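You operate a simulated robot arm through the tools that you are given. There is no shell and no other tool. Be economical: measure what you need, move in short steps, check, and stop when the job is done.

You are at the controls of a simulated two-armed robot. One attempt, no reset.

TASK
Pick up the black frame with one hand, pass it to the other hand and put it on the top of the black bench.

Only the result counts: the job must be done as asked and must still hold three seconds after the hand-in. Knocking over, shifting, dropping, spilling or breaking anything else fails it.

THE ROBOT
Two 7-joint arms with two-finger grippers on one trunk, on a base that drives. Base frame: it is fixed to the floor where the robot stands at the start and does not move with it; the origin is under the middle of the robot, x ahead of it, y to its left, z up; the surface under the hand at the start is at about z = 850. Units: mm, rad, N and s.
The left shoulder is at the start at [78, 151, 988], the right one opposite. With the tool pointing down near the work surface each hand reaches from about 240 to 780 mm from the robot's upright axis, wherever it stands, measured 20 degrees to its own side. Places, roughly: top of the black bench [3300, 100, 800]. Payload 2.54 kg a hand.
The tool frame of a hand sits at the grasp point between the pads (the TCP): z along the fingers, y along the line on which they close. The tips reach 30 mm beyond it. Largest opening 116 mm; the body of the gripper starts 95 mm behind the TCP.
Orientation is told as [roll, pitch, yaw] about the base's x, y, z axes, in that order, counted from this pose: with the fingers straight down and closing along the base's y, the tool's x points along the base's -x, its y along +y and its z along -z.

THE INTERFACE
- The arms move only by the tool jog_arm. It takes "left_motion", "right_motion" or both (then of equal length, played together; a hand with none holds still); each is a list of rows, each a list of 7 numbers: the opening in per cent of the stroke, from 0 (shut) to 100 (fully open), then the shift along the base's x, y, z in mm, then the turn, a rotation vector about the base's x, y, z in rad. In form: [[grip, x, y, z, rx, ry, rz], ...]. A call has 1 to 8 rows; each row shifts and turns the commanded pose from where the row before left it. Rows are played at 5 a second. More than 50 mm and 0.15 rad between two rows, or a gripper value outside its range, and nothing of the call is played. Where a pose cannot be reached the arm comes as near as it can. A force on the tool above 40 N (or 10 N above the force at the start of the call, whichever is more), or a blocked arm, ends the call early, and 0.2 s more pass. Each finger travels about 72 mm/s and halts on what it meets, pressing with about 39 N; the grip force reading is that of the motor and also rises with nothing between the fingers. The clock runs only during rows and for 0.2 s after the last one: add rows that do not move to give the fingers time. It gives the time, the measured TCP pose, the force on the tool (base axes), the opening and the grip force at its end, in the units of the frame above (readings bear some noise), with the torque about the TCP (base axes, N m) and any sound that the robot's microphone picked up.
- Cameras (640 x 400 px; columns grow to the right, rows downward): "scene" is now at [161.1, 0.2, 1148.6]; the picture's right is [0.00, -1.00, 0.00], its down [-0.14, -0.00, -0.99] and it looks along [0.99, 0.00, -0.14] (base axes); focal length 245 px, centre (320, 200). "left" rides on the left gripper at [69, 15, -122] in its tool frame; the picture's right is [-0.21, 0.98, 0.00], its down [-0.83, -0.18, -0.53] and it looks along [-0.52, -0.11, 0.85] (tool axes); focal length 251 px, centre (320, 200). "right" rides on the right gripper at [69, -15, -122] in its tool frame; the picture's right is [0.21, 0.98, 0.00], its down [-0.83, 0.18, -0.53] and it looks along [-0.52, 0.11, 0.85] (tool axes); focal length 251 px, centre (320, 200). There is no depth. A picture from a camera that has moved, and an enlarged one, comes with that camera's place and axes in the base frame and with its lens.
- get_image(camera): a new picture of that camera. It takes no simulated time.
- move_column(by): slides the trunk up (or, below 0, down) by that many mm; the arms and the scene camera ride with it, the base frame stays. It gives what a move gives, with no picture.
- base_move(legs): drives the robot by 1 to 6 legs, each [ahead, left, turn to the left] in mm, mm and rad, along the robot's own axes; the way and the turn of a leg run together, so that a leg with both is an arc; at most 1500 mm and 3.142 rad a leg. The arms and the cameras ride along, it lands a little off, and it stops where it bumps. It gives what a move gives.
- pan_tilt(pan, tilt): turns the head with the scene camera to pan (to the left, within 1.396 rad either way) and tilt (down, from -0.506 to 1.204), counted from straight ahead of the robot. It gives what a move gives.
- enlarge(camera, box): a new picture of the part [left, top, right, bottom] of that camera's present view, enlarged. It takes no simulated time.
- job_done(): hands the job in; it is judged then, once.

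Go step by step. Nothing tells you exact positions but the pictures and the camera data: compare them with the known pose of the tool, close in by small moves and look again before you grip or let go. The budget is 120 turns and 108 pictures, counting those below and the enlarged ones. Unless the task says otherwise, let go and move clear before handing in, and close with one line.

The tools are called after "Request:" by a JSON object that holds its "method" and its "body". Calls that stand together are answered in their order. jog_arm: Moves the arms, as the interface text tells. Its arguments: {"type":"object","properties":{"left_motion":{"type":"array","items":{"type":"array","items":{"type":"number"}}},"right_motion":{"type":"array","items":{"type":"array","items":{"type":"number"}}}},"required":[]} The other tools are called the same way: move_column (by) slides the trunk up or down; base_move (legs) drives the base; pan_tilt (pan, tilt) turns the head that bears the scene camera; get_image (camera) takes a picture; enlarge (camera, box) takes an enlarged picture of a part of a camera's view; job_done () hands the job in.

At the start:

```text
t: 0.0
left_position: [443.5, 186.2, 1158.3]
left_tcp_rot: [0.001, 0.0, -0.001]
left_wrist_force: [-0.6, 0.8, -0.9]
left_torque: [0.0, 0.01, -0.01]
left_grip_width: 116.1
left_gripper_force: 0.0
right_position: [377.1, -151.8, 1113.8]
right_tcp_rot: [0.002, 0.0, -0.001]
right_wrist_force: [-0.2, -0.2, -1.0]
right_torque: [0.0, -0.01, -0.04]
right_grip_width: 116.1
right_gripper_force: 0.0
trunk travel left (down, up): [-225.0, 64.0]
robot x, y, heading: [-0.9, -1.0, 0.005]
head pan, tilt: [0.003, 0.143]
```

scene: 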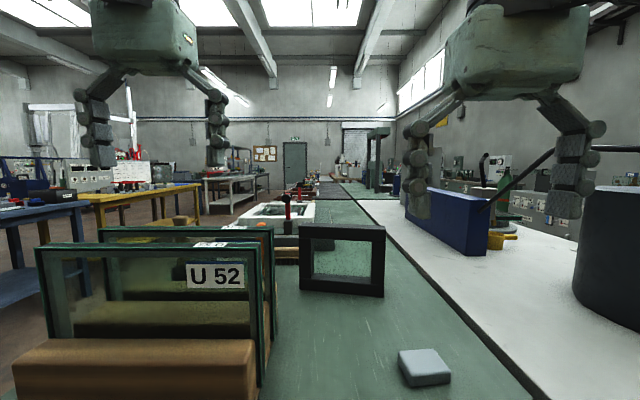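
right: 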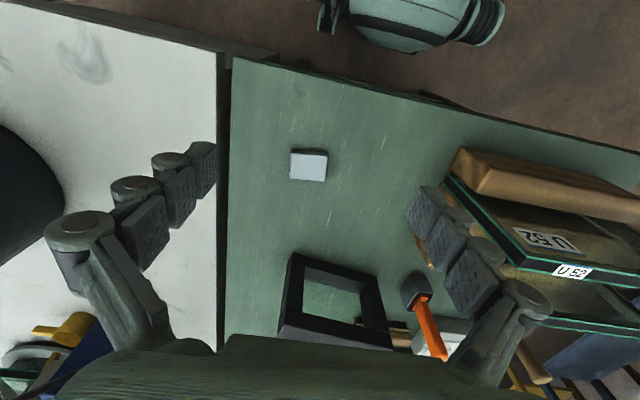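
left: 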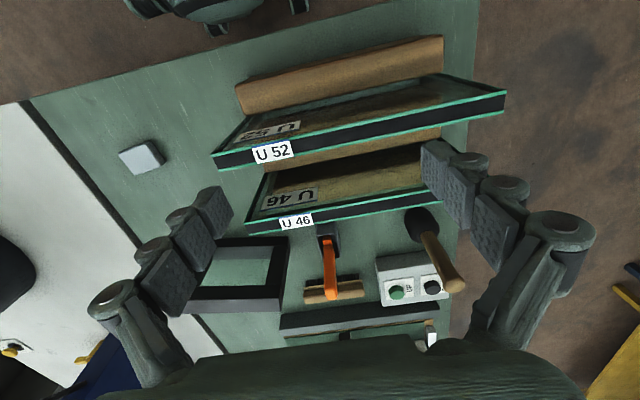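

I see the black frame standing on the green table at about x 700, y -50, roughly 195 wide and 160 tall. I'll look closer at it and at the way to the black bench.

Request:
{"method": "enlarge", "body": {"camera": "scene", "box": [200, 120, 420, 260]}}

Request:
{"method": "enlarge", "body": {"camera": "scene", "box": [260, 200, 420, 310]}}

Request:
{"method": "enlarge", "body": {"camera": "right", "box": [220, 220, 480, 370]}}

```text
2.86 times, centred on (310, 190) of scene
camera zoom: at [161.1, 0.2, 1148.6], right [0.0, -1.0, 0.0], down [-0.14, 0.0, -0.99], along [0.99, 0.0, -0.14], focal length 700 px, centre (349, 229)
```

zoom: 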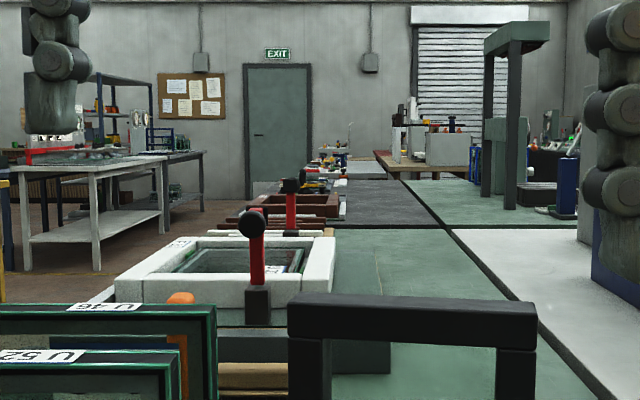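

```text
3.64 times, centred on (340, 255) of scene
camera zoom: at [161.1, 0.2, 1148.6], right [0.0, -1.0, 0.0], down [-0.14, 0.0, -0.99], along [0.99, 0.0, -0.14], focal length 892 px, centre (247, 0)
```

zoom: 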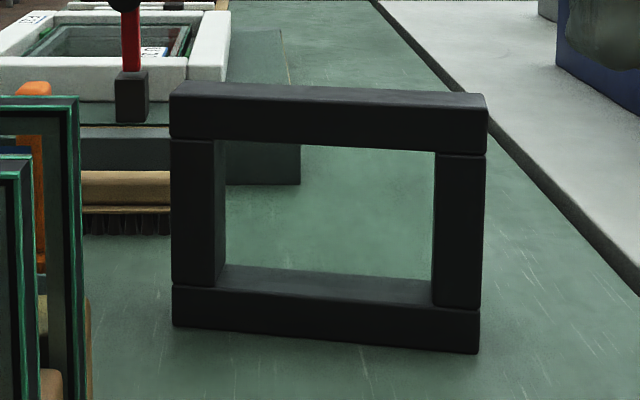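

```text
2.46 times, centred on (350, 295) of right
camera zoom: at [309.7, -165.8, 1236.1], right [-0.21, 0.98, 0.0], down [0.83, 0.18, 0.53], along [0.52, 0.12, -0.85], focal length 619 px, centre (246, -34)
```

zoom: 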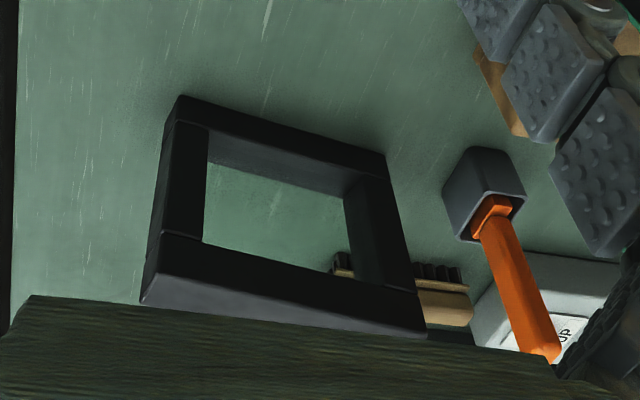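

The frame's right end is nearer (yaw about -0.17) and it is about 197 mm long. I plan to take the top bar from above with the right hand, lift, and pass it to the left hand beside it; first I turn the right hand and move it nearer to look.

Request:
{"method": "jog_arm", "body": {"right_motion": [[100, 20, -6, 6, 0, 0, 0.14], [100, 20, -6, 6, 0, 0, 0.14], [100, 20, -6, 6, 0, 0, 0.14], [100, 20, -6, 6, 0, 0, 0.14], [100, 20, -6, 6, 0, 0, 0.14], [100, 20, -6, 6, 0, 0, 0.14], [100, 20, -6, 6, 0, 0, 0.14], [100, 20, -6, 6, 0, 0, 0.14]]}}

Request:
{"method": "jog_arm", "body": {"right_motion": [[100, 45, 0, 0, 0, 0, 0.14], [100, 45, 0, 0, 0, 0, 0.14], [100, 0, 0, 0, 0, 0, 0]]}}

Request:
{"method": "get_image", "body": {"camera": "right"}}

Request:
{"method": "pan_tilt", "body": {"pan": 0, "tilt": 0.4}}

Request:
{"method": "get_image", "body": {"camera": "scene"}}

```text
t: 1.8
left_position: [444.4, 185.6, 1158.1]
left_tcp_rot: [-0.001, 0.0, -0.002]
left_wrist_force: [0.4, 0.3, -0.1]
left_torque: [-0.01, -0.02, 0.02]
left_grip_width: 116.2
left_gripper_force: 0.0
right_position: [538.9, -199.7, 1164.6]
right_tcp_rot: [0.0, 0.002, 1.121]
right_wrist_force: [0.3, -0.6, 0.1]
right_torque: [-0.02, 0.03, 0.05]
right_grip_width: 116.1
right_gripper_force: 0.1
trunk travel left (down, up): [-225.0, 64.0]
robot x, y, heading: [-2.0, 1.2, -0.001]
head pan, tilt: [0.003, 0.143]
```

```text
t: 2.6
left_position: [444.4, 185.4, 1158.1]
left_tcp_rot: [0.0, 0.001, 0.0]
left_wrist_force: [-0.7, 0.4, -0.2]
left_torque: [0.03, 0.04, 0.01]
left_grip_width: 116.1
left_gripper_force: 0.1
right_position: [624.1, -201.0, 1162.3]
right_tcp_rot: [-0.004, -0.002, 1.402]
right_wrist_force: [-0.4, -0.8, 0.1]
right_torque: [0.0, -0.02, 0.02]
right_grip_width: 116.0
right_gripper_force: 0.1
right hand out of reach, approached as far as the arm can: row 2
trunk travel left (down, up): [-225.0, 64.0]
robot x, y, heading: [-0.2, -1.4, -0.0]
head pan, tilt: [0.003, 0.143]
```

```text
101 pictures are left
camera right: at [626.9, -269.0, 1283.8], right [-1.0, -0.05, 0.0], down [-0.04, 0.84, 0.53], along [-0.02, 0.53, -0.85], focal length 251 px, centre (320, 200)
```

right: 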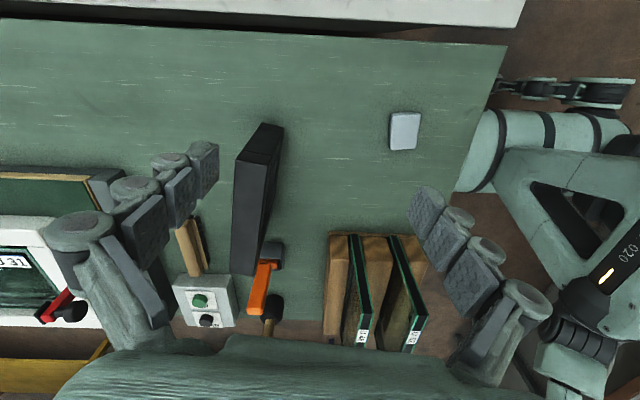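

```text
t: 3.4
left_position: [445.0, 184.5, 1158.7]
left_tcp_rot: [0.0, 0.001, -0.001]
left_wrist_force: [1.1, 0.1, 0.8]
left_torque: [0.0, 0.02, -0.02]
left_grip_width: 116.2
left_gripper_force: 0.0
right_position: [622.3, -200.0, 1160.5]
right_tcp_rot: [-0.001, -0.001, 1.399]
right_wrist_force: [0.6, -0.5, 0.2]
right_torque: [0.0, 0.03, 0.0]
right_grip_width: 116.0
right_gripper_force: 0.2
trunk travel left (down, up): [-225.0, 64.0]
robot x, y, heading: [-0.8, -0.7, 0.002]
head pan, tilt: [0.0, 0.4]
```

```text
100 pictures are left
camera scene: at [161.1, -0.2, 1124.7], right [0.0, -1.0, 0.0], down [-0.39, 0.0, -0.92], along [0.92, 0.0, -0.39], focal length 245 px, centre (320, 200)
```

scene: 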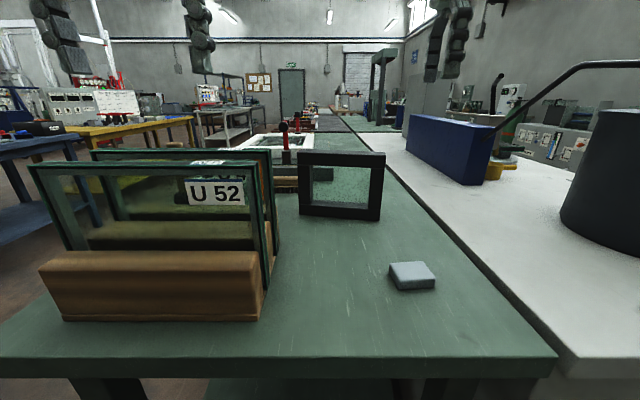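

The right hand is at its reach limit at this height, so I'll raise the trunk and check whether the base can creep forward. I also measure the frame from this side.

Request:
{"method": "enlarge", "body": {"camera": "right", "box": [180, 100, 340, 300]}}

Request:
{"method": "pan_tilt", "body": {"pan": 0, "tilt": 1.2}}

Request:
{"method": "get_image", "body": {"camera": "scene"}}

```text
2.00 times, centred on (260, 200) of right
camera zoom: at [627.1, -268.9, 1283.4], right [-1.0, -0.04, 0.0], down [-0.04, 0.84, 0.53], along [-0.02, 0.53, -0.85], focal length 503 px, centre (440, 200)
```

zoom: 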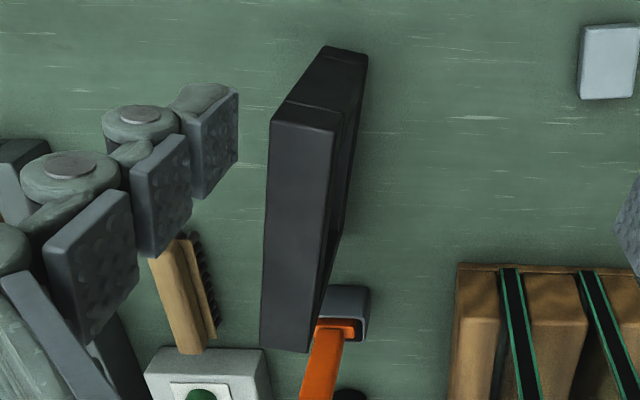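

```text
t: 4.5
left_position: [443.8, 184.8, 1158.6]
left_tcp_rot: [0.002, 0.001, 0.0]
left_wrist_force: [0.1, 0.4, -0.7]
left_torque: [0.0, -0.01, -0.02]
left_grip_width: 116.0
left_gripper_force: 0.0
right_position: [624.8, -200.0, 1160.3]
right_tcp_rot: [-0.002, 0.0, 1.401]
right_wrist_force: [-0.3, 0.9, -0.2]
right_torque: [0.0, 0.04, -0.02]
right_grip_width: 116.1
right_gripper_force: 0.0
trunk travel left (down, up): [-225.0, 64.0]
robot x, y, heading: [-0.7, -1.8, 0.003]
head pan, tilt: [0.0, 1.201]
```

```text
98 pictures are left
camera scene: at [124.5, -0.2, 1061.8], right [0.0, -1.0, 0.0], down [-0.93, 0.0, -0.36], along [0.36, 0.0, -0.93], focal length 245 px, centre (320, 200)
```

scene: 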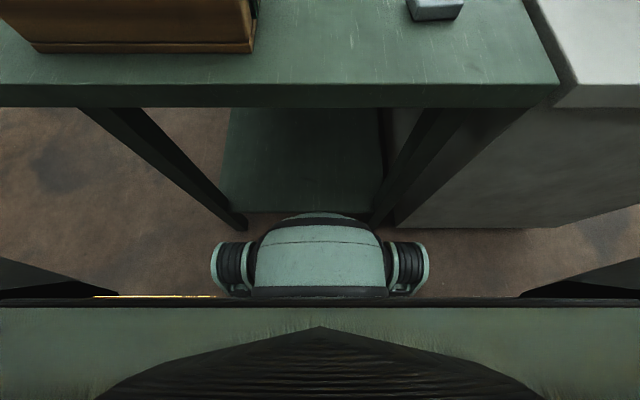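

The frame's top centre is at about (721, -46, 1003), about 198 x 38 x 153 mm, yaw -0.18. I raise the trunk for reach, then bring the right hand over the bar slightly right of the centre, wrist leaning outward.

Request:
{"method": "move_column", "body": {"by": 62}}

Request:
{"method": "pan_tilt", "body": {"pan": 0, "tilt": 0.4}}

Request:
{"method": "jog_arm", "body": {"right_motion": [[100, 0, 0, -48, 0.123, -0.022, 0], [100, 0, 0, -48, 0.123, -0.022, 0], [100, 0, 0, -45, 0, 0, 0], [100, 0, 0, 0, 0, 0, 0]]}}

```text
t: 5.5
left_position: [444.9, 185.5, 1220.3]
left_tcp_rot: [0.0, 0.001, 0.0]
left_wrist_force: [0.0, -0.3, 1.1]
left_torque: [-0.02, 0.03, -0.02]
left_grip_width: 115.9
left_gripper_force: 0.1
right_position: [624.4, -200.8, 1223.4]
right_tcp_rot: [-0.001, 0.0, 1.399]
right_wrist_force: [0.7, -1.3, 0.4]
right_torque: [-0.02, 0.02, 0.01]
right_grip_width: 115.9
right_gripper_force: 0.0
trunk travel left (down, up): [-287.0, 2.0]
robot x, y, heading: [4.0, 0.2, 0.002]
head pan, tilt: [0.0, 1.201]
```

```text
t: 6.7
left_position: [444.5, 185.7, 1219.3]
left_tcp_rot: [0.0, 0.0, -0.001]
left_wrist_force: [-0.1, -0.6, -0.1]
left_torque: [0.02, -0.01, 0.03]
left_grip_width: 115.8
left_gripper_force: 0.1
right_position: [624.0, -200.2, 1222.7]
right_tcp_rot: [-0.001, 0.0, 1.399]
right_wrist_force: [-0.9, 0.2, 0.1]
right_torque: [0.04, -0.03, -0.03]
right_grip_width: 116.4
right_gripper_force: 0.0
trunk travel left (down, up): [-287.0, 2.0]
robot x, y, heading: [1.8, 2.2, -0.002]
head pan, tilt: [0.0, 0.4]
```

```text
t: 7.7
left_position: [444.0, 185.3, 1220.3]
left_tcp_rot: [0.0, -0.001, 0.0]
left_wrist_force: [-0.1, 0.4, 0.0]
left_torque: [-0.01, 0.02, 0.02]
left_grip_width: 116.2
left_gripper_force: 0.0
right_position: [624.2, -199.2, 1079.8]
right_tcp_rot: [-0.004, -0.249, 1.397]
right_wrist_force: [0.0, -0.1, 0.3]
right_torque: [0.01, 0.02, 0.0]
right_grip_width: 116.0
right_gripper_force: 0.1
trunk travel left (down, up): [-287.0, 2.0]
robot x, y, heading: [2.1, 1.9, -0.0]
head pan, tilt: [0.0, 0.4]
```

The hand is tilted and at z 1080; now I move over the bar.

Request:
{"method": "jog_arm", "body": {"right_motion": [[100, 20, 32, -5, 0, 0, 0], [100, 22, 32, -5, 0, 0, 0], [100, 22, 32, -5, 0, 0, 0], [100, 20, 32, -5, 0, 0, 0], [100, 0, 0, 0, 0, 0, 0]]}}

Request:
{"method": "get_image", "body": {"camera": "scene"}}

Request:
{"method": "get_image", "body": {"camera": "right"}}

```text
t: 8.8
left_position: [445.2, 184.3, 1219.8]
left_tcp_rot: [-0.001, 0.0, -0.001]
left_wrist_force: [0.3, -0.1, -0.1]
left_torque: [0.03, 0.03, -0.03]
left_grip_width: 116.2
left_gripper_force: 0.1
right_position: [708.5, -73.2, 1057.9]
right_tcp_rot: [-0.004, -0.253, 1.399]
right_wrist_force: [0.2, 0.4, -0.1]
right_torque: [-0.02, 0.03, -0.01]
right_grip_width: 116.0
right_gripper_force: 0.0
trunk travel left (down, up): [-287.0, 2.0]
robot x, y, heading: [0.9, 1.0, 0.004]
head pan, tilt: [0.0, 0.4]
```

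```text
97 pictures are left
camera scene: at [161.0, -0.6, 1186.6], right [0.0, -1.0, 0.0], down [-0.39, 0.0, -0.92], along [0.92, 0.0, -0.39], focal length 245 px, centre (320, 200)
```

scene: 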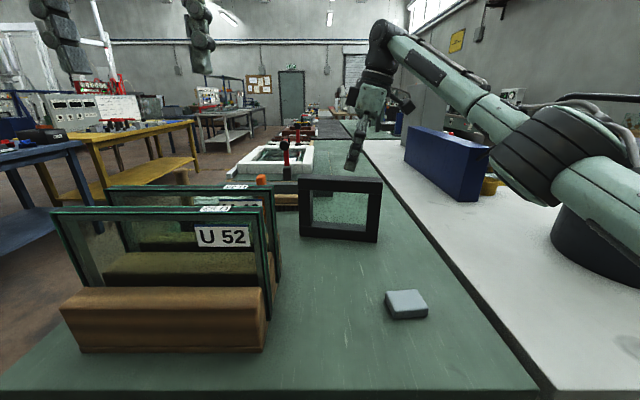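

```text
96 pictures are left
camera right: at [706.8, -169.3, 1160.6], right [-1.0, -0.04, -0.06], down [-0.07, 0.69, 0.72], along [0.01, 0.72, -0.69], focal length 251 px, centre (320, 200)
```

right: 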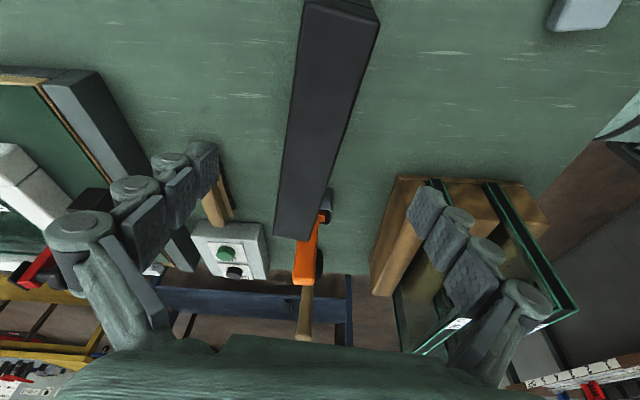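

The bar lies between the open fingers; descending straight to z 990.

Request:
{"method": "jog_arm", "body": {"right_motion": [[100, 3, 0, -25, 0, 0, 0], [100, 3, 1, -25, 0, 0, 0], [100, 2, 1, -17, 0, 0, 0], [100, 0, 0, 0, 0, 0, 0]]}}

Request:
{"method": "get_image", "body": {"camera": "right"}}

Request:
{"method": "enlarge", "body": {"camera": "scene", "box": [260, 100, 420, 260]}}

```text
t: 9.8
left_position: [444.5, 185.0, 1220.0]
left_tcp_rot: [0.0, 0.001, 0.002]
left_wrist_force: [0.0, 0.8, 0.0]
left_torque: [0.01, 0.03, 0.01]
left_grip_width: 116.1
left_gripper_force: 0.1
right_position: [714.9, -69.7, 993.2]
right_tcp_rot: [-0.003, -0.253, 1.399]
right_wrist_force: [0.4, -0.5, 0.6]
right_torque: [0.02, 0.02, -0.01]
right_grip_width: 116.0
right_gripper_force: 0.0
trunk travel left (down, up): [-287.0, 2.0]
robot x, y, heading: [-1.3, 2.9, 0.002]
head pan, tilt: [0.0, 0.4]
```

```text
95 pictures are left
camera right: at [714.1, -166.5, 1095.2], right [-1.0, -0.04, -0.06], down [-0.07, 0.69, 0.72], along [0.01, 0.72, -0.69], focal length 251 px, centre (320, 200)
```

right: 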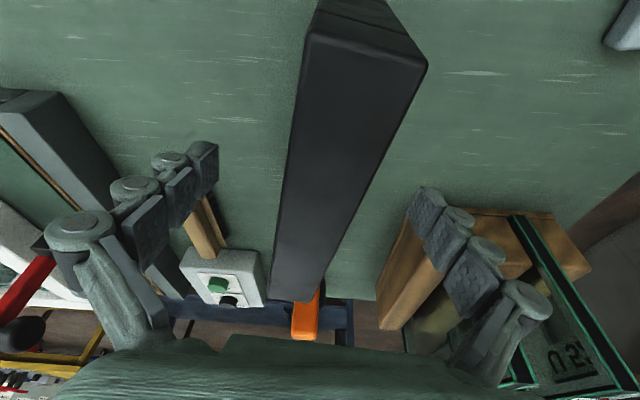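

```text
2.50 times, centred on (340, 180) of scene
camera zoom: at [161.0, -0.2, 1186.6], right [0.0, -1.0, 0.0], down [-0.39, 0.0, -0.92], along [0.92, 0.0, -0.39], focal length 613 px, centre (270, 250)
```

zoom: 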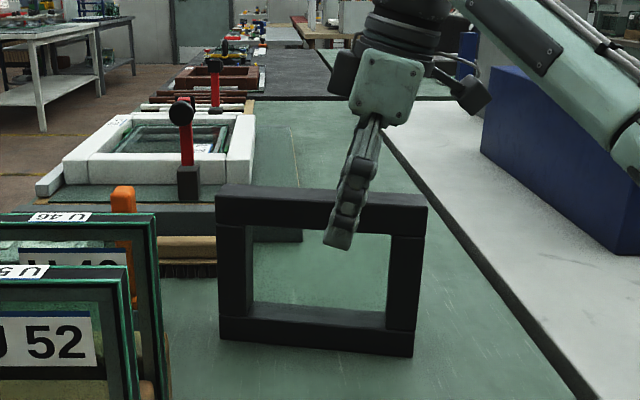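

The fingers straddle the bar, which sits about 4 mm toward -x of the TCP. I shift that and close.

Request:
{"method": "jog_arm", "body": {"right_motion": [[100, -4, 0, -2, 0, 0, 0], [100, 0, 0, 0, 0, 0, 0], [20, 0, 0, 0, 0, 0, 0], [10, 0, 0, 0, 0, 0, 0], [0, 0, 0, 0, 0, 0, 0], [0, 0, 0, 0, 0, 0, 0], [0, 0, 0, 0, 0, 0, 0]]}}

Request:
{"method": "get_image", "body": {"camera": "right"}}

```text
t: 11.4
left_position: [444.0, 184.7, 1219.7]
left_tcp_rot: [0.0, -0.001, 0.001]
left_wrist_force: [-0.1, 0.1, -0.4]
left_torque: [-0.03, 0.02, -0.02]
left_grip_width: 116.2
left_gripper_force: 0.2
right_position: [711.3, -70.6, 992.1]
right_tcp_rot: [-0.004, -0.25, 1.401]
right_wrist_force: [0.8, -0.4, 3.2]
right_torque: [0.05, -0.18, -0.11]
right_grip_width: 38.6
right_gripper_force: 38.8
trunk travel left (down, up): [-287.0, 2.0]
robot x, y, heading: [1.4, 0.0, 0.003]
head pan, tilt: [0.0, 0.4]
```

```text
93 pictures are left
camera right: at [710.2, -167.0, 1094.2], right [-1.0, -0.04, -0.06], down [-0.07, 0.69, 0.72], along [0.01, 0.72, -0.69], focal length 251 px, centre (320, 200)
```

right: 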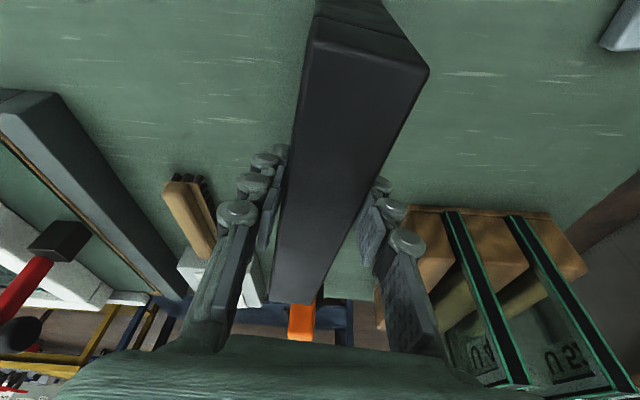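

The grip holds at 38.6 mm. I lift a little and check for slip.

Request:
{"method": "jog_arm", "body": {"right_motion": [[0, 0, 0, 8, 0, 0, 0], [0, -2, 0, 12, 0, 0, 0], [0, -5, 0, 20, 0, 0, 0], [0, 0, 0, 0, 0, 0, 0]]}}

Request:
{"method": "enlarge", "body": {"camera": "scene", "box": [260, 100, 420, 260]}}

```text
t: 12.4
left_position: [445.8, 184.6, 1220.3]
left_tcp_rot: [-0.002, 0.0, -0.001]
left_wrist_force: [0.0, -0.3, 0.3]
left_torque: [-0.01, 0.0, -0.01]
left_grip_width: 115.7
left_gripper_force: 0.1
right_position: [704.1, -69.5, 1033.4]
right_tcp_rot: [-0.002, -0.248, 1.398]
right_wrist_force: [0.1, -0.1, -5.7]
right_torque: [-0.1, 0.04, 0.01]
right_grip_width: 38.7
right_gripper_force: 38.9
trunk travel left (down, up): [-287.0, 2.0]
robot x, y, heading: [0.7, -2.8, -0.003]
head pan, tilt: [0.0, 0.4]
```

```text
2.50 times, centred on (340, 180) of scene
camera zoom: at [161.9, -0.3, 1186.4], right [0.0, -1.0, 0.0], down [-0.39, 0.0, -0.92], along [0.92, 0.0, -0.39], focal length 613 px, centre (270, 250)
```

zoom: 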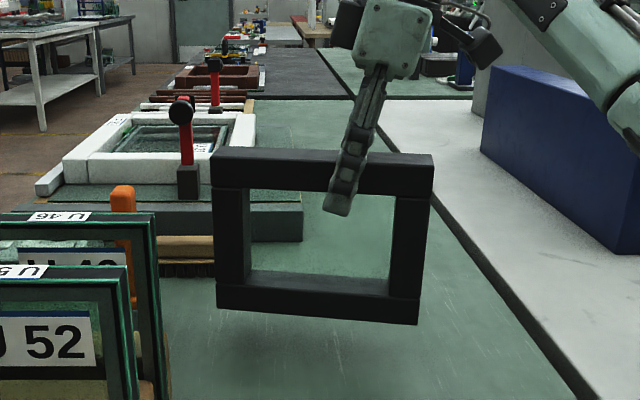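

Lifted cleanly with about 6 N weight and no tilt. I now bring the frame back, up and to the right, squaring it, while the left hand turns to take it.

Request:
{"method": "jog_arm", "body": {"right_motion": [[0, -12, -14, 16, 0, 0, 0.02], [0, -20, -14, 16, 0, 0, 0.02], [0, -22, -10, 16, 0, 0, 0.025], [0, -25, -9, 16, 0, 0, 0.025], [0, -25, -8, 16, 0, 0, 0.025], [0, -25, -6, 16, 0, 0, 0.025], [0, -20, -4, 0, 0, 0, 0.03], [0, 0, 0, 0, 0, 0, 0]], "left_motion": [[100, 0, 0, 0, 0, 0, -0.14], [100, 0, 0, 0, 0, 0, -0.14], [100, 0, 0, 0, 0, 0, -0.14], [100, 0, 0, 0, 0, 0, -0.14], [100, 0, 0, 0, 0, 0, -0.14], [100, 0, 0, 0, 0, 0, -0.14], [100, 0, 0, 0, 0, 0, -0.14], [100, 0, 0, 0, 0, 0, -0.14]]}}

Request:
{"method": "jog_arm", "body": {"left_motion": [[100, 0, 0, 0, 0, 0, -0.15], [100, 0, 0, 0, 0, 0, -0.15], [100, 0, 0, 0, 0, 0, -0.15], [100, 20, -10, 0, -0.125, 0, 0], [100, 20, -10, 0, -0.125, 0, 0], [100, 0, 0, 0, 0, 0, 0]]}}

Request:
{"method": "get_image", "body": {"camera": "scene"}}

Request:
{"method": "get_image", "body": {"camera": "left"}}

```text
t: 14.2
left_position: [397.6, 134.3, 1167.9]
left_tcp_rot: [-0.001, -0.002, -1.12]
left_wrist_force: [0.2, -0.2, -0.4]
left_torque: [-0.01, 0.02, -0.02]
left_grip_width: 115.7
left_gripper_force: 0.0
left hand out of reach, approached as far as the arm can: row 6, 7, 8
right_position: [557.1, -136.2, 1125.9]
right_tcp_rot: [-0.001, -0.25, 1.57]
right_wrist_force: [0.1, 0.7, -5.2]
right_torque: [-0.12, 0.02, -0.05]
right_grip_width: 38.8
right_gripper_force: 39.0
trunk travel left (down, up): [-287.0, 2.0]
robot x, y, heading: [-1.7, -3.0, -0.003]
head pan, tilt: [0.0, 0.4]
```

```text
t: 15.7
left_position: [362.4, 56.0, 1119.3]
left_tcp_rot: [-0.001, -0.252, -1.565]
left_wrist_force: [0.5, -0.6, -0.6]
left_torque: [0.02, 0.03, 0.0]
left_grip_width: 115.8
left_gripper_force: 0.1
left hand out of reach, approached as far as the arm can: row 1, 2, 3, 5
right_position: [556.8, -135.6, 1125.9]
right_tcp_rot: [-0.003, -0.252, 1.569]
right_wrist_force: [-0.3, -0.3, -4.7]
right_torque: [-0.12, -0.01, -0.01]
right_grip_width: 38.4
right_gripper_force: 38.8
trunk travel left (down, up): [-287.0, 2.0]
robot x, y, heading: [-1.8, -0.3, -0.001]
head pan, tilt: [0.0, 0.4]
```

```text
91 pictures are left
camera scene: at [161.4, -0.3, 1186.6], right [0.0, -1.0, 0.0], down [-0.39, 0.0, -0.92], along [0.92, 0.0, -0.39], focal length 245 px, centre (320, 200)
```

scene: 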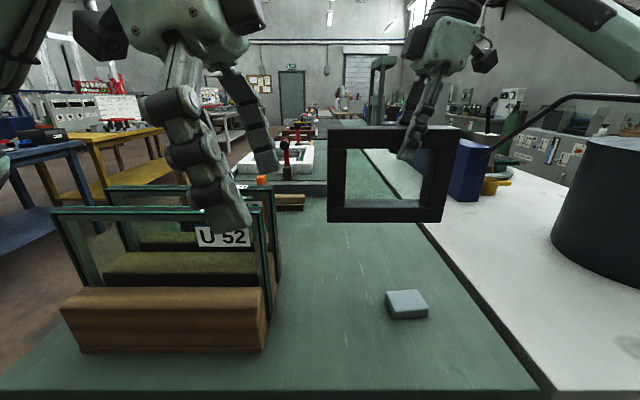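

```text
90 pictures are left
camera left: at [376.0, 154.4, 1220.8], right [0.98, -0.2, 0.05], down [-0.18, -0.67, 0.72], along [-0.11, -0.72, -0.69], focal length 251 px, centre (320, 200)
```

left: 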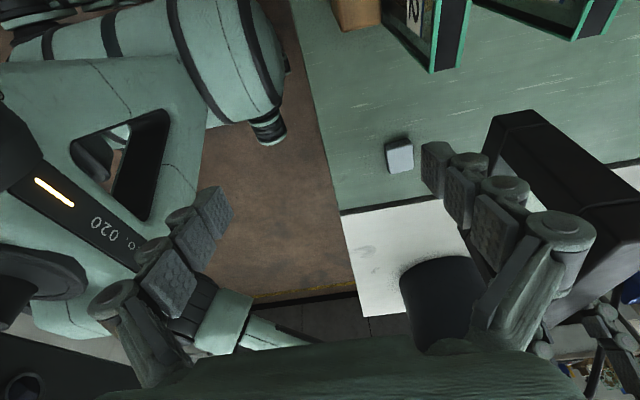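

The left hand turned but drifted inward and down to (362, 56, 1119), still above the plates. I test with a small move up and forward to see where its commanded pose is.

Request:
{"method": "jog_arm", "body": {"left_motion": [[100, 10, 0, 10, 0, 0, 0], [100, 0, 0, 0, 0, 0, 0]]}}

```text
t: 16.2
left_position: [362.7, 53.2, 1126.6]
left_tcp_rot: [-0.004, -0.25, -1.565]
left_wrist_force: [0.3, -0.1, -0.8]
left_torque: [-0.02, 0.01, -0.02]
left_grip_width: 116.0
left_gripper_force: 0.0
left hand out of reach, approached as far as the arm can: row 1
right_position: [557.6, -135.8, 1126.5]
right_tcp_rot: [-0.001, -0.251, 1.569]
right_wrist_force: [-0.7, 0.4, -4.4]
right_torque: [-0.15, -0.03, -0.03]
right_grip_width: 38.5
right_gripper_force: 38.8
trunk travel left (down, up): [-287.0, 2.0]
robot x, y, heading: [3.4, 0.0, -0.004]
head pan, tilt: [0.0, 0.4]
```

The left hand is at a joint limit this close in. I untwist it, move it outward, and turn again there, as worked for the right.

Request:
{"method": "jog_arm", "body": {"left_motion": [[100, 10, 10, 15, 0.125, 0, 0.1], [100, 20, 15, 15, 0.125, 0, 0.14], [100, 20, 15, 15, 0, 0, 0.14], [100, 20, 15, 15, 0, 0, 0.14], [100, 20, 10, 5, 0, 0, 0.14], [100, 20, 0, 5, 0, 0, 0.14], [100, 20, 0, 0, 0, 0, 0], [100, 0, 0, 0, 0, 0, 0]]}}

```text
refused: row 1 steps farther than a row can; nothing moved
```

Request:
{"method": "jog_arm", "body": {"left_motion": [[100, 10, 10, 15, 0.12, 0, 0.05], [100, 20, 15, 15, 0.12, 0, 0.05], [100, 20, 15, 15, 0, 0, 0.14], [100, 20, 15, 15, 0, 0, 0.14], [100, 20, 10, 5, 0, 0, 0.14], [100, 20, 0, 5, 0, 0, 0.14], [100, 20, 0, 0, 0, 0, 0], [100, 0, 0, 0, 0, 0, 0]]}}

```text
t: 18.1
left_position: [459.1, 99.6, 1178.0]
left_tcp_rot: [0.012, -0.01, -0.909]
left_wrist_force: [-0.3, -0.6, 0.4]
left_torque: [0.01, -0.02, -0.02]
left_grip_width: 116.0
left_gripper_force: 0.1
left hand out of reach, approached as far as the arm can: row 1, 2
right_position: [557.0, -136.5, 1125.3]
right_tcp_rot: [-0.002, -0.251, 1.568]
right_wrist_force: [0.4, 0.5, -5.0]
right_torque: [-0.16, -0.02, -0.01]
right_grip_width: 38.6
right_gripper_force: 39.0
trunk travel left (down, up): [-287.0, 2.0]
robot x, y, heading: [1.3, -1.9, -0.002]
head pan, tilt: [0.0, 0.4]
```

Request:
{"method": "jog_arm", "body": {"left_motion": [[100, 30, 0, 10, 0, 0, 0], [100, 30, 0, 10, 0, 0, 0], [100, 20, -5, 5, 0, 0, -0.13], [100, 15, -5, 0, 0, 0, -0.13], [100, 10, -5, 0, 0, 0, -0.13], [100, 0, -5, 0, 0, 0, -0.13], [100, 0, 0, 0, 0, 0, -0.13], [100, 0, 0, 0, 0, 0, 0]]}}

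Request:
{"method": "get_image", "body": {"camera": "scene"}}

```text
t: 19.9
left_position: [375.6, 2.6, 1094.5]
left_tcp_rot: [0.011, -0.012, -1.557]
left_wrist_force: [0.0, 0.0, -0.4]
left_torque: [0.01, 0.01, 0.04]
left_grip_width: 115.8
left_gripper_force: 0.1
left hand out of reach, approached as far as the arm can: row 2, 3, 4, 5, 6, 7
right_position: [557.4, -136.1, 1126.7]
right_tcp_rot: [0.0, -0.252, 1.568]
right_wrist_force: [0.0, -0.3, -5.1]
right_torque: [-0.13, 0.01, -0.03]
right_grip_width: 38.3
right_gripper_force: 38.9
trunk travel left (down, up): [-287.0, 2.0]
robot x, y, heading: [-1.4, -1.2, -0.004]
head pan, tilt: [0.0, 0.4]
```

```text
89 pictures are left
camera scene: at [161.6, -0.2, 1186.5], right [0.0, -1.0, 0.0], down [-0.39, 0.0, -0.92], along [0.92, 0.0, -0.39], focal length 245 px, centre (320, 200)
```

scene: 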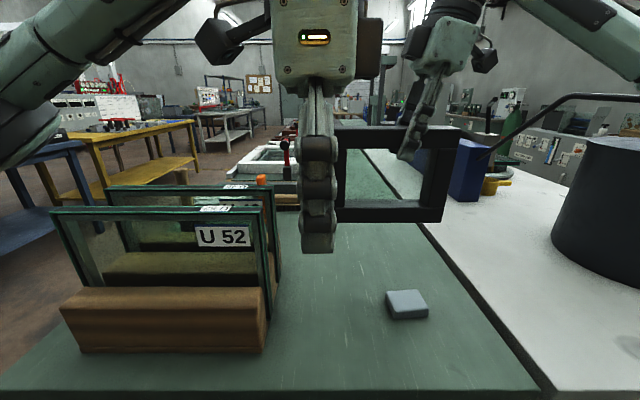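

A wrist limit pulls the left hand back when it twists close in. I'll mirror the right arm's successful path: untwist, go out to about (590, 200, 1200), twist there, then come across.

Request:
{"method": "jog_arm", "body": {"left_motion": [[100, 0, 20, 20, 0, 0, 0.14], [100, 5, 25, 20, 0, 0, 0.14], [100, 10, 30, 20, 0, 0, 0.14], [100, 10, 30, 15, 0, 0, 0.14], [100, 15, 30, 15, 0, 0, 0.14], [100, 25, 30, 10, 0, 0, 0.14], [100, 25, 30, 10, 0, 0, 0.14], [100, 0, 0, 0, 0, 0, 0]]}}

Request:
{"method": "jog_arm", "body": {"left_motion": [[100, 25, 5, 0, 0, 0, 0], [100, 25, 5, 0, 0, 0, 0], [100, 25, 0, 0, 0, 0, 0], [100, 25, 0, 0, 0, 0, 0], [100, 25, 0, 0, 0, 0, -0.1], [100, 0, 0, 0, 0, 0, -0.14], [100, 0, 0, 0, 0, 0, -0.14], [100, 0, 0, 0, 0, 0, 0]]}}

```text
t: 21.6
left_position: [466.3, 197.5, 1206.8]
left_tcp_rot: [0.012, -0.01, -0.581]
left_wrist_force: [-0.7, -0.2, -0.3]
left_torque: [0.05, 0.02, 0.0]
left_grip_width: 116.1
left_gripper_force: 0.0
right_position: [557.7, -134.7, 1125.5]
right_tcp_rot: [0.0, -0.252, 1.569]
right_wrist_force: [0.7, 0.0, -5.2]
right_torque: [-0.1, 0.01, 0.03]
right_grip_width: 38.4
right_gripper_force: 38.7
trunk travel left (down, up): [-287.0, 2.0]
robot x, y, heading: [4.0, -1.1, -0.002]
head pan, tilt: [0.0, 0.4]
```

```text
t: 23.4
left_position: [490.9, 136.5, 1129.3]
left_tcp_rot: [0.013, -0.014, -0.958]
left_wrist_force: [0.4, -1.1, 0.4]
left_torque: [0.02, 0.0, 0.02]
left_grip_width: 115.7
left_gripper_force: 0.1
left hand out of reach, approached as far as the arm can: row 3, 4, 5, 6, 7
right_position: [556.9, -135.2, 1126.2]
right_tcp_rot: [-0.004, -0.251, 1.569]
right_wrist_force: [0.9, 0.3, -5.5]
right_torque: [-0.12, -0.02, -0.01]
right_grip_width: 38.7
right_gripper_force: 39.3
trunk travel left (down, up): [-287.0, 2.0]
robot x, y, heading: [4.7, 1.3, 0.002]
head pan, tilt: [0.0, 0.4]
```

The left arm is limited in that direction, so I change the plan: the left hand will take the frame's left upright from the front, fingers pitched forward-down, closing along y. I bring it back up to yaw 0 first.

Request:
{"method": "jog_arm", "body": {"left_motion": [[100, -10, 5, 30, 0, 0, 0.1], [100, -10, 5, 30, 0, 0, 0.14], [100, -10, 5, 20, 0, 0, 0.14], [100, -10, 5, 0, 0, 0, 0.14], [100, 0, 0, 0, 0, 0, 0.14], [100, 0, 0, 0, 0, 0, 0.14], [100, 0, 0, 0, 0, 0, 0.14], [100, 0, 0, 0, 0, 0, 0]]}}

Request:
{"method": "jog_arm", "body": {"left_motion": [[100, 0, 0, 0, 0, -0.14, 0], [100, 0, 0, 0, 0, -0.14, 0], [100, 0, 0, 0, 0, -0.14, 0], [100, 0, 0, 0, 0, -0.14, 0], [100, 0, 0, 0, 0, -0.14, 0], [100, 0, 0, 0, 0, -0.14, 0], [100, 0, 0, 0, 0, 0, 0]]}}

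Request:
{"method": "get_image", "body": {"camera": "scene"}}

```text
t: 25.2
left_position: [451.2, 156.8, 1208.7]
left_tcp_rot: [0.011, -0.011, -0.021]
left_wrist_force: [-0.2, 1.0, -0.1]
left_torque: [0.0, -0.02, 0.01]
left_grip_width: 115.7
left_gripper_force: 0.0
right_position: [556.8, -136.2, 1125.8]
right_tcp_rot: [-0.003, -0.251, 1.569]
right_wrist_force: [0.3, -0.7, -5.2]
right_torque: [-0.12, -0.02, -0.03]
right_grip_width: 38.8
right_gripper_force: 38.9
trunk travel left (down, up): [-287.0, 2.0]
robot x, y, heading: [3.2, -4.7, 0.0]
head pan, tilt: [0.0, 0.4]
```

```text
t: 26.9
left_position: [450.7, 156.7, 1209.4]
left_tcp_rot: [0.036, -0.851, -0.034]
left_wrist_force: [0.1, 0.2, -0.4]
left_torque: [0.0, -0.01, 0.0]
left_grip_width: 116.2
left_gripper_force: 0.1
right_position: [556.7, -135.1, 1127.1]
right_tcp_rot: [-0.002, -0.251, 1.569]
right_wrist_force: [-0.5, 0.0, -5.6]
right_torque: [-0.11, 0.03, 0.01]
right_grip_width: 38.3
right_gripper_force: 38.9
trunk travel left (down, up): [-287.0, 2.0]
robot x, y, heading: [0.9, -1.6, -0.004]
head pan, tilt: [0.0, 0.4]
```

```text
88 pictures are left
camera scene: at [161.6, -0.4, 1186.5], right [0.0, -1.0, 0.0], down [-0.39, 0.0, -0.92], along [0.92, 0.0, -0.39], focal length 245 px, centre (320, 200)
```

scene: 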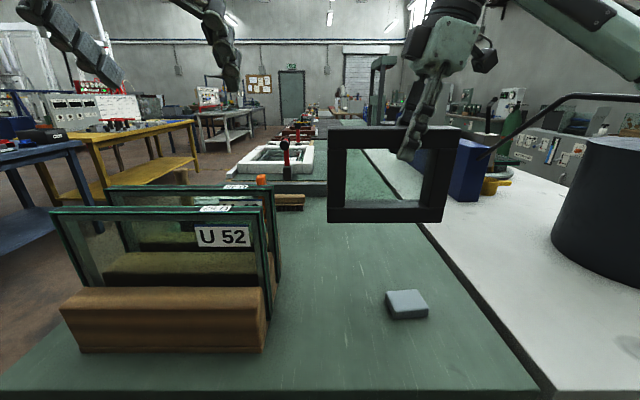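

Pitching works. The frame's left upright is at about (557, -29), z 1012-1109; I bring the left hand to a standoff in front of it.

Request:
{"method": "jog_arm", "body": {"left_motion": [[70, 2, -37, -14, 0, 0, 0], [70, 2, -37, -14, 0, 0, 0], [70, 2, -37, -14, 0, 0, 0], [70, 2, -37, -14, 0, 0, 0], [70, 2, -37, -13, 0, 0, 0.03], [70, 0, 0, 0, 0, 0, 0]]}}

Request:
{"method": "get_image", "body": {"camera": "scene"}}

Request:
{"method": "get_image", "body": {"camera": "left"}}

```text
t: 28.2
left_position: [457.8, -24.6, 1139.5]
left_tcp_rot: [0.035, -0.848, -0.001]
left_wrist_force: [0.7, -0.3, -1.4]
left_torque: [-0.01, 0.01, 0.04]
left_grip_width: 81.5
left_gripper_force: 0.1
right_position: [557.7, -135.6, 1125.2]
right_tcp_rot: [-0.003, -0.249, 1.57]
right_wrist_force: [-0.3, 0.9, -5.8]
right_torque: [-0.13, -0.01, -0.01]
right_grip_width: 38.5
right_gripper_force: 39.4
trunk travel left (down, up): [-287.0, 2.0]
robot x, y, heading: [0.8, 1.0, -0.002]
head pan, tilt: [0.0, 0.4]
```

```text
87 pictures are left
camera scene: at [161.5, 0.1, 1186.5], right [0.0, -1.0, 0.0], down [-0.39, 0.0, -0.92], along [0.92, 0.0, -0.39], focal length 245 px, centre (320, 200)
```

scene: 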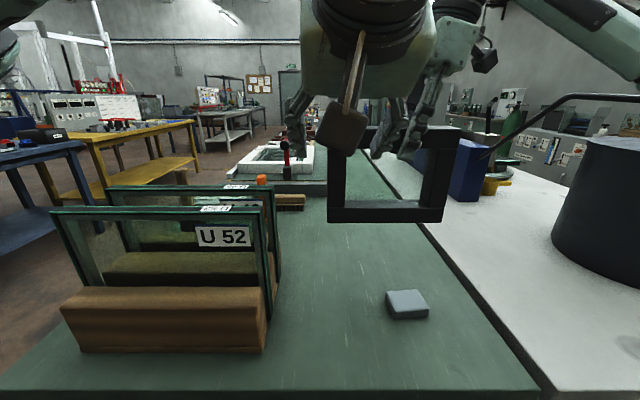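

```text
86 pictures are left
camera left: at [319.9, -13.5, 1167.8], right [0.12, 0.98, 0.18], down [0.15, -0.2, 0.97], along [0.98, -0.09, -0.17], focal length 251 px, centre (320, 200)
```

left: 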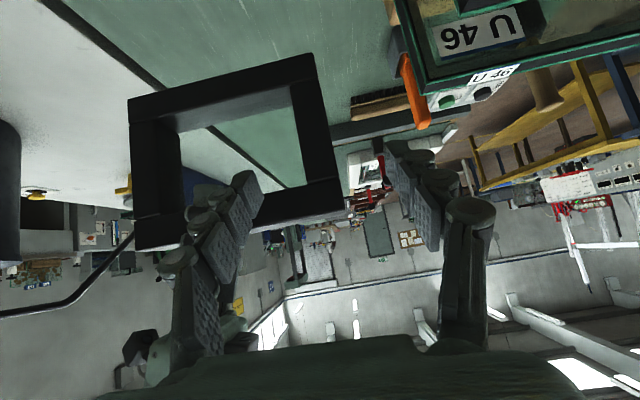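

The upright lines up between the left fingers. I go in along the finger direction.

Request:
{"method": "jog_arm", "body": {"left_motion": [[70, 25, -1, -20, -0.023, 0, -0.026], [70, 25, -1, -20, 0, 0, 0], [70, 25, -1, -20, 0, 0, 0], [70, 0, 0, 0, 0, 0, 0]]}}

Request:
{"method": "get_image", "body": {"camera": "left"}}

Request:
{"method": "get_image", "body": {"camera": "right"}}

```text
t: 29.2
left_position: [533.2, -30.8, 1081.3]
left_tcp_rot: [0.0, -0.851, -0.004]
left_wrist_force: [-14.0, -3.0, 4.8]
left_torque: [-0.3, -0.04, -0.73]
left_grip_width: 89.3
left_gripper_force: 5.7
right_position: [558.6, -135.8, 1125.9]
right_tcp_rot: [-0.006, -0.252, 1.566]
right_wrist_force: [13.7, 2.5, -9.9]
right_torque: [-0.21, -0.71, -0.8]
right_grip_width: 38.7
right_gripper_force: 38.8
trunk travel left (down, up): [-287.0, 2.0]
robot x, y, heading: [0.5, -0.7, 0.002]
head pan, tilt: [0.0, 0.4]
```

```text
85 pictures are left
camera left: at [395.6, -15.5, 1110.1], right [0.15, 0.98, 0.16], down [0.14, -0.18, 0.97], along [0.98, -0.12, -0.17], focal length 251 px, centre (320, 200)
```

left: 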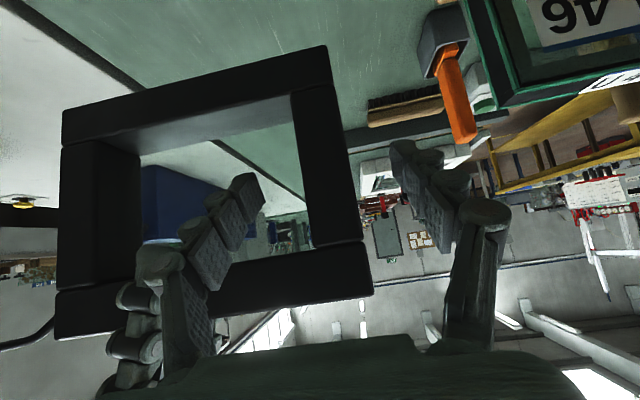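

```text
84 pictures are left
camera right: at [572.2, -231.2, 1227.5], right [-0.98, -0.2, -0.06], down [-0.18, 0.67, 0.72], along [-0.11, 0.72, -0.69], focal length 251 px, centre (320, 200)
```

right: 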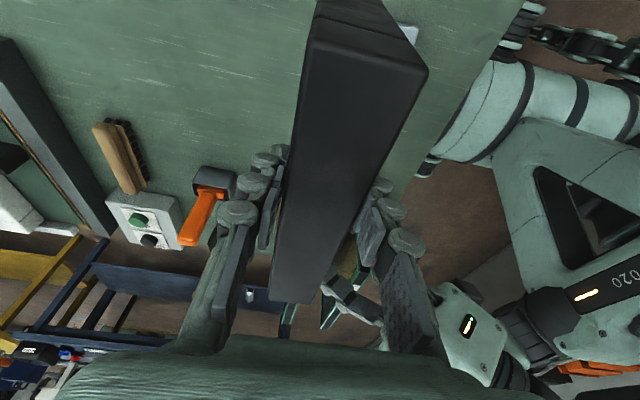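

The left hand's inner finger touched the right hand's finger. I back off and narrow the opening.

Request:
{"method": "jog_arm", "body": {"left_motion": [[70, -20, 2, 16, 0, 0, 0], [70, -20, 0, 16, 0, 0, 0], [45, 0, 0, 0, 0, 0, 0], [45, 0, 0, 0, 0, 0, 0]]}}

Request:
{"method": "get_image", "body": {"camera": "left"}}

Request:
{"method": "enlarge", "body": {"camera": "scene", "box": [280, 60, 520, 240]}}

```text
t: 30.2
left_position: [495.5, -28.5, 1112.1]
left_tcp_rot: [0.002, -0.851, -0.002]
left_wrist_force: [0.6, -0.1, -0.1]
left_torque: [0.01, 0.0, 0.02]
left_grip_width: 51.9
left_gripper_force: 0.0
right_position: [557.2, -136.4, 1127.0]
right_tcp_rot: [-0.001, -0.253, 1.57]
right_wrist_force: [-0.4, 0.3, -5.5]
right_torque: [-0.15, 0.04, -0.01]
right_grip_width: 38.9
right_gripper_force: 39.5
trunk travel left (down, up): [-287.0, 2.0]
robot x, y, heading: [2.8, 0.5, -0.001]
head pan, tilt: [0.0, 0.4]
```

```text
83 pictures are left
camera left: at [357.4, -13.2, 1140.9], right [0.14, 0.98, 0.16], down [0.14, -0.18, 0.97], along [0.98, -0.12, -0.17], focal length 251 px, centre (320, 200)
```

left: 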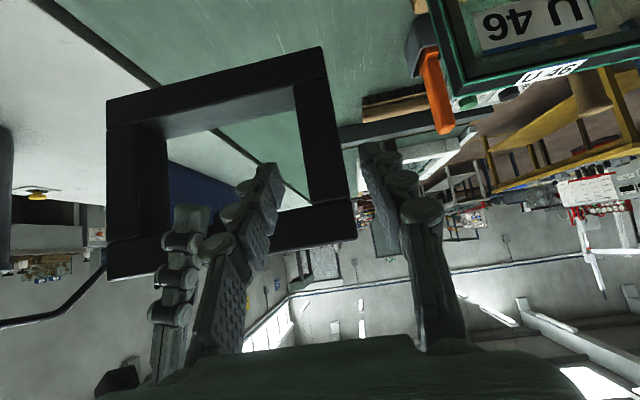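

```text
2.22 times, centred on (400, 150) of scene
camera zoom: at [161.5, -0.3, 1186.5], right [0.0, -1.0, 0.0], down [-0.39, 0.0, -0.92], along [0.92, 0.0, -0.39], focal length 545 px, centre (142, 311)
```

zoom: 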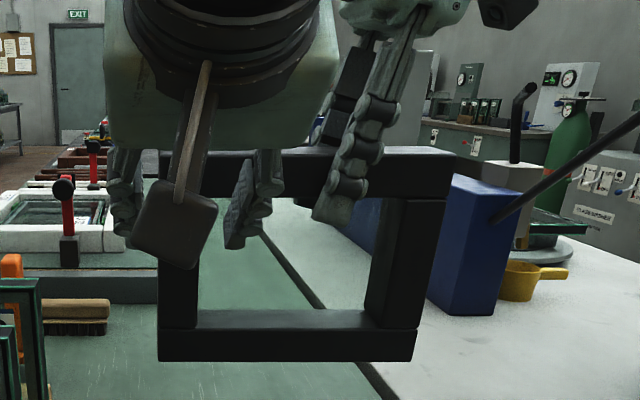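

Frame undisturbed and the clearance is good now. I continue in with the narrower opening.

Request:
{"method": "jog_arm", "body": {"left_motion": [[45, 15, 0, -19, 0, 0, 0], [45, 20, 0, -19, 0, 0, 0], [45, 15, 0, -12, 0, 0, 0], [45, 0, 0, 0, 0, 0, 0]]}}

Request:
{"method": "get_image", "body": {"camera": "left"}}

```text
t: 31.2
left_position: [546.7, -28.0, 1059.9]
left_tcp_rot: [0.004, -0.849, -0.006]
left_wrist_force: [-18.8, -5.1, 1.8]
left_torque: [-0.13, 0.14, -0.66]
left_grip_width: 60.2
left_gripper_force: 4.6
right_position: [557.0, -135.7, 1126.4]
right_tcp_rot: [-0.007, -0.25, 1.566]
right_wrist_force: [18.3, 5.1, -5.5]
right_torque: [0.18, -1.29, -1.4]
right_grip_width: 43.7
right_gripper_force: 39.4
trunk travel left (down, up): [-287.0, 2.0]
robot x, y, heading: [1.3, 1.4, 0.0]
head pan, tilt: [0.0, 0.4]
```

```text
81 pictures are left
camera left: at [408.1, -13.0, 1089.0], right [0.15, 0.98, 0.16], down [0.15, -0.18, 0.97], along [0.98, -0.12, -0.17], focal length 251 px, centre (320, 200)
```

left: 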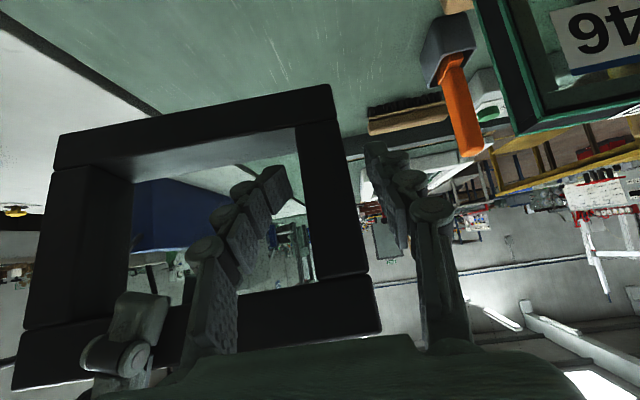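

The contact forces say the inner finger met something inside the opening at mid-depth: the frame evidently holds a pane. I back straight out and check the frame, then approach the top bar instead with fingers straddling the frame.

Request:
{"method": "jog_arm", "body": {"left_motion": [[45, -20, 0, 16, 0, 0, 0], [45, -30, 0, 25, 0, 0, 0], [45, -40, 10, 25, 0, 0, 0], [45, -20, 20, 25, 0, 0, 0], [45, 0, 30, 20, 0, 0, 0], [45, 0, 0, 0, 0, 0, 0]]}}

Request:
{"method": "get_image", "body": {"camera": "right"}}

Request:
{"method": "enlarge", "body": {"camera": "scene", "box": [280, 90, 480, 240]}}

```text
t: 32.6
left_position: [437.2, 32.4, 1174.3]
left_tcp_rot: [0.001, -0.847, -0.003]
left_wrist_force: [0.4, -0.8, -0.3]
left_torque: [0.0, 0.02, 0.01]
left_grip_width: 52.1
left_gripper_force: 0.0
right_position: [556.1, -136.3, 1125.5]
right_tcp_rot: [-0.003, -0.249, 1.568]
right_wrist_force: [0.3, 0.4, -5.8]
right_torque: [-0.14, 0.01, 0.01]
right_grip_width: 38.9
right_gripper_force: 38.9
trunk travel left (down, up): [-287.0, 2.0]
robot x, y, heading: [0.0, 1.0, -0.001]
head pan, tilt: [0.0, 0.4]
```

```text
80 pictures are left
camera right: at [572.1, -231.4, 1227.5], right [-0.98, -0.21, -0.06], down [-0.18, 0.67, 0.72], along [-0.11, 0.72, -0.69], focal length 251 px, centre (320, 200)
```

right: 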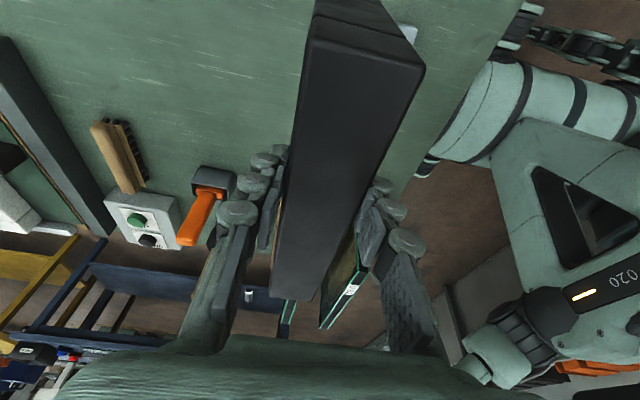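

```text
2.67 times, centred on (380, 165) of scene
camera zoom: at [161.6, -0.6, 1186.5], right [0.0, -1.0, 0.0], down [-0.39, 0.0, -0.92], along [0.92, 0.0, -0.39], focal length 654 px, centre (160, 293)
```

zoom: 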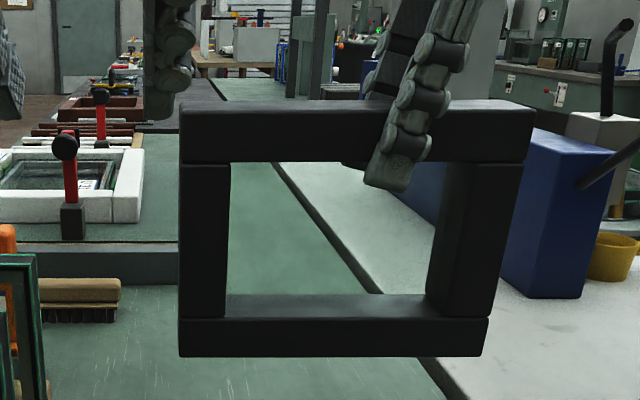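

The frame is still firmly and squarely held. Now I turn the pitched left hand about the vertical so its fingers point right-down and close along x.

Request:
{"method": "jog_arm", "body": {"left_motion": [[85, 5, 10, 8, 0, 0, -0.14], [85, 5, 10, 8, 0, 0, -0.14], [85, 5, 10, 8, 0, 0, -0.14], [85, 5, 10, 8, 0, 0, -0.14], [85, 5, 10, 8, 0, 0, -0.14], [85, 5, 0, 0, 0, 0, -0.14], [85, 5, 0, 0, 0, 0, -0.14], [85, 0, 0, 0, 0, 0, 0]]}}

Request:
{"method": "get_image", "body": {"camera": "scene"}}

```text
t: 34.5
left_position: [472.2, 78.0, 1211.2]
left_tcp_rot: [0.0, -0.849, -0.982]
left_wrist_force: [-0.4, 0.6, 0.9]
left_torque: [0.01, -0.01, 0.0]
left_grip_width: 98.6
left_gripper_force: 0.1
right_position: [557.2, -135.7, 1126.0]
right_tcp_rot: [-0.004, -0.251, 1.57]
right_wrist_force: [0.4, 0.0, -4.5]
right_torque: [-0.1, 0.03, -0.01]
right_grip_width: 38.5
right_gripper_force: 38.8
trunk travel left (down, up): [-287.0, 2.0]
robot x, y, heading: [-0.4, -1.3, -0.001]
head pan, tilt: [0.0, 0.4]
```

```text
78 pictures are left
camera scene: at [161.4, -0.3, 1186.6], right [0.0, -1.0, 0.0], down [-0.39, 0.0, -0.92], along [0.92, 0.0, -0.39], focal length 245 px, centre (320, 200)
```

scene: 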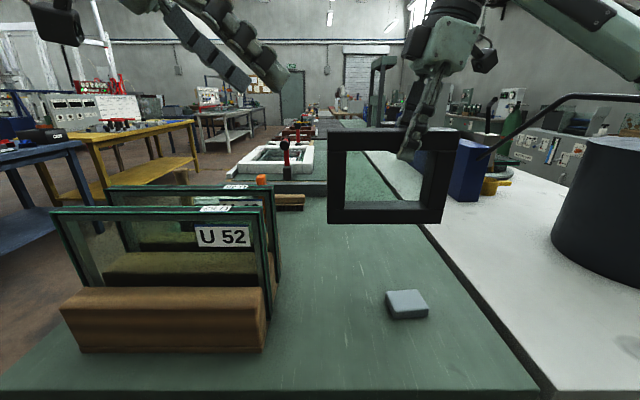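

Good, no limit so far. I continue the turn to -1.57, moving forward to the frame's x.

Request:
{"method": "jog_arm", "body": {"left_motion": [[85, 10, 0, 0, 0, 0, -0.14], [85, 15, 0, 0, 0, 0, -0.14], [85, 15, 0, 0, 0, 0, -0.14], [85, 15, 0, 0, 0, 0, -0.14], [85, 15, 0, 0, 0, 0, -0.028], [85, 15, 0, 0, 0, 0, 0], [85, 0, 0, 0, 0, 0, 0]]}}

Request:
{"method": "get_image", "body": {"camera": "left"}}

```text
t: 36.0
left_position: [397.3, 79.5, 1189.0]
left_tcp_rot: [0.003, -0.841, -1.488]
left_wrist_force: [0.9, 0.2, 0.4]
left_torque: [0.02, -0.03, -0.01]
left_grip_width: 98.7
left_gripper_force: 0.0
left hand out of reach, approached as far as the arm can: row 2, 3, 4, 5, 6
right_position: [551.3, -131.3, 1130.3]
right_tcp_rot: [-0.009, -0.246, 1.574]
right_wrist_force: [0.8, 0.1, -5.3]
right_torque: [-0.1, -0.01, 0.03]
right_grip_width: 38.5
right_gripper_force: 38.9
trunk travel left (down, up): [-287.0, 2.0]
robot x, y, heading: [-4.4, 1.5, -0.002]
head pan, tilt: [0.0, 0.4]
```

```text
77 pictures are left
camera left: at [400.6, 217.7, 1220.1], right [0.98, -0.06, 0.16], down [-0.17, -0.17, 0.97], along [-0.03, -0.98, -0.18], focal length 251 px, centre (320, 200)
```

left: 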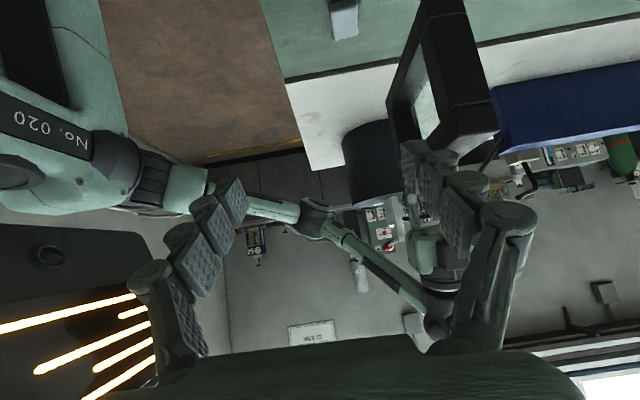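

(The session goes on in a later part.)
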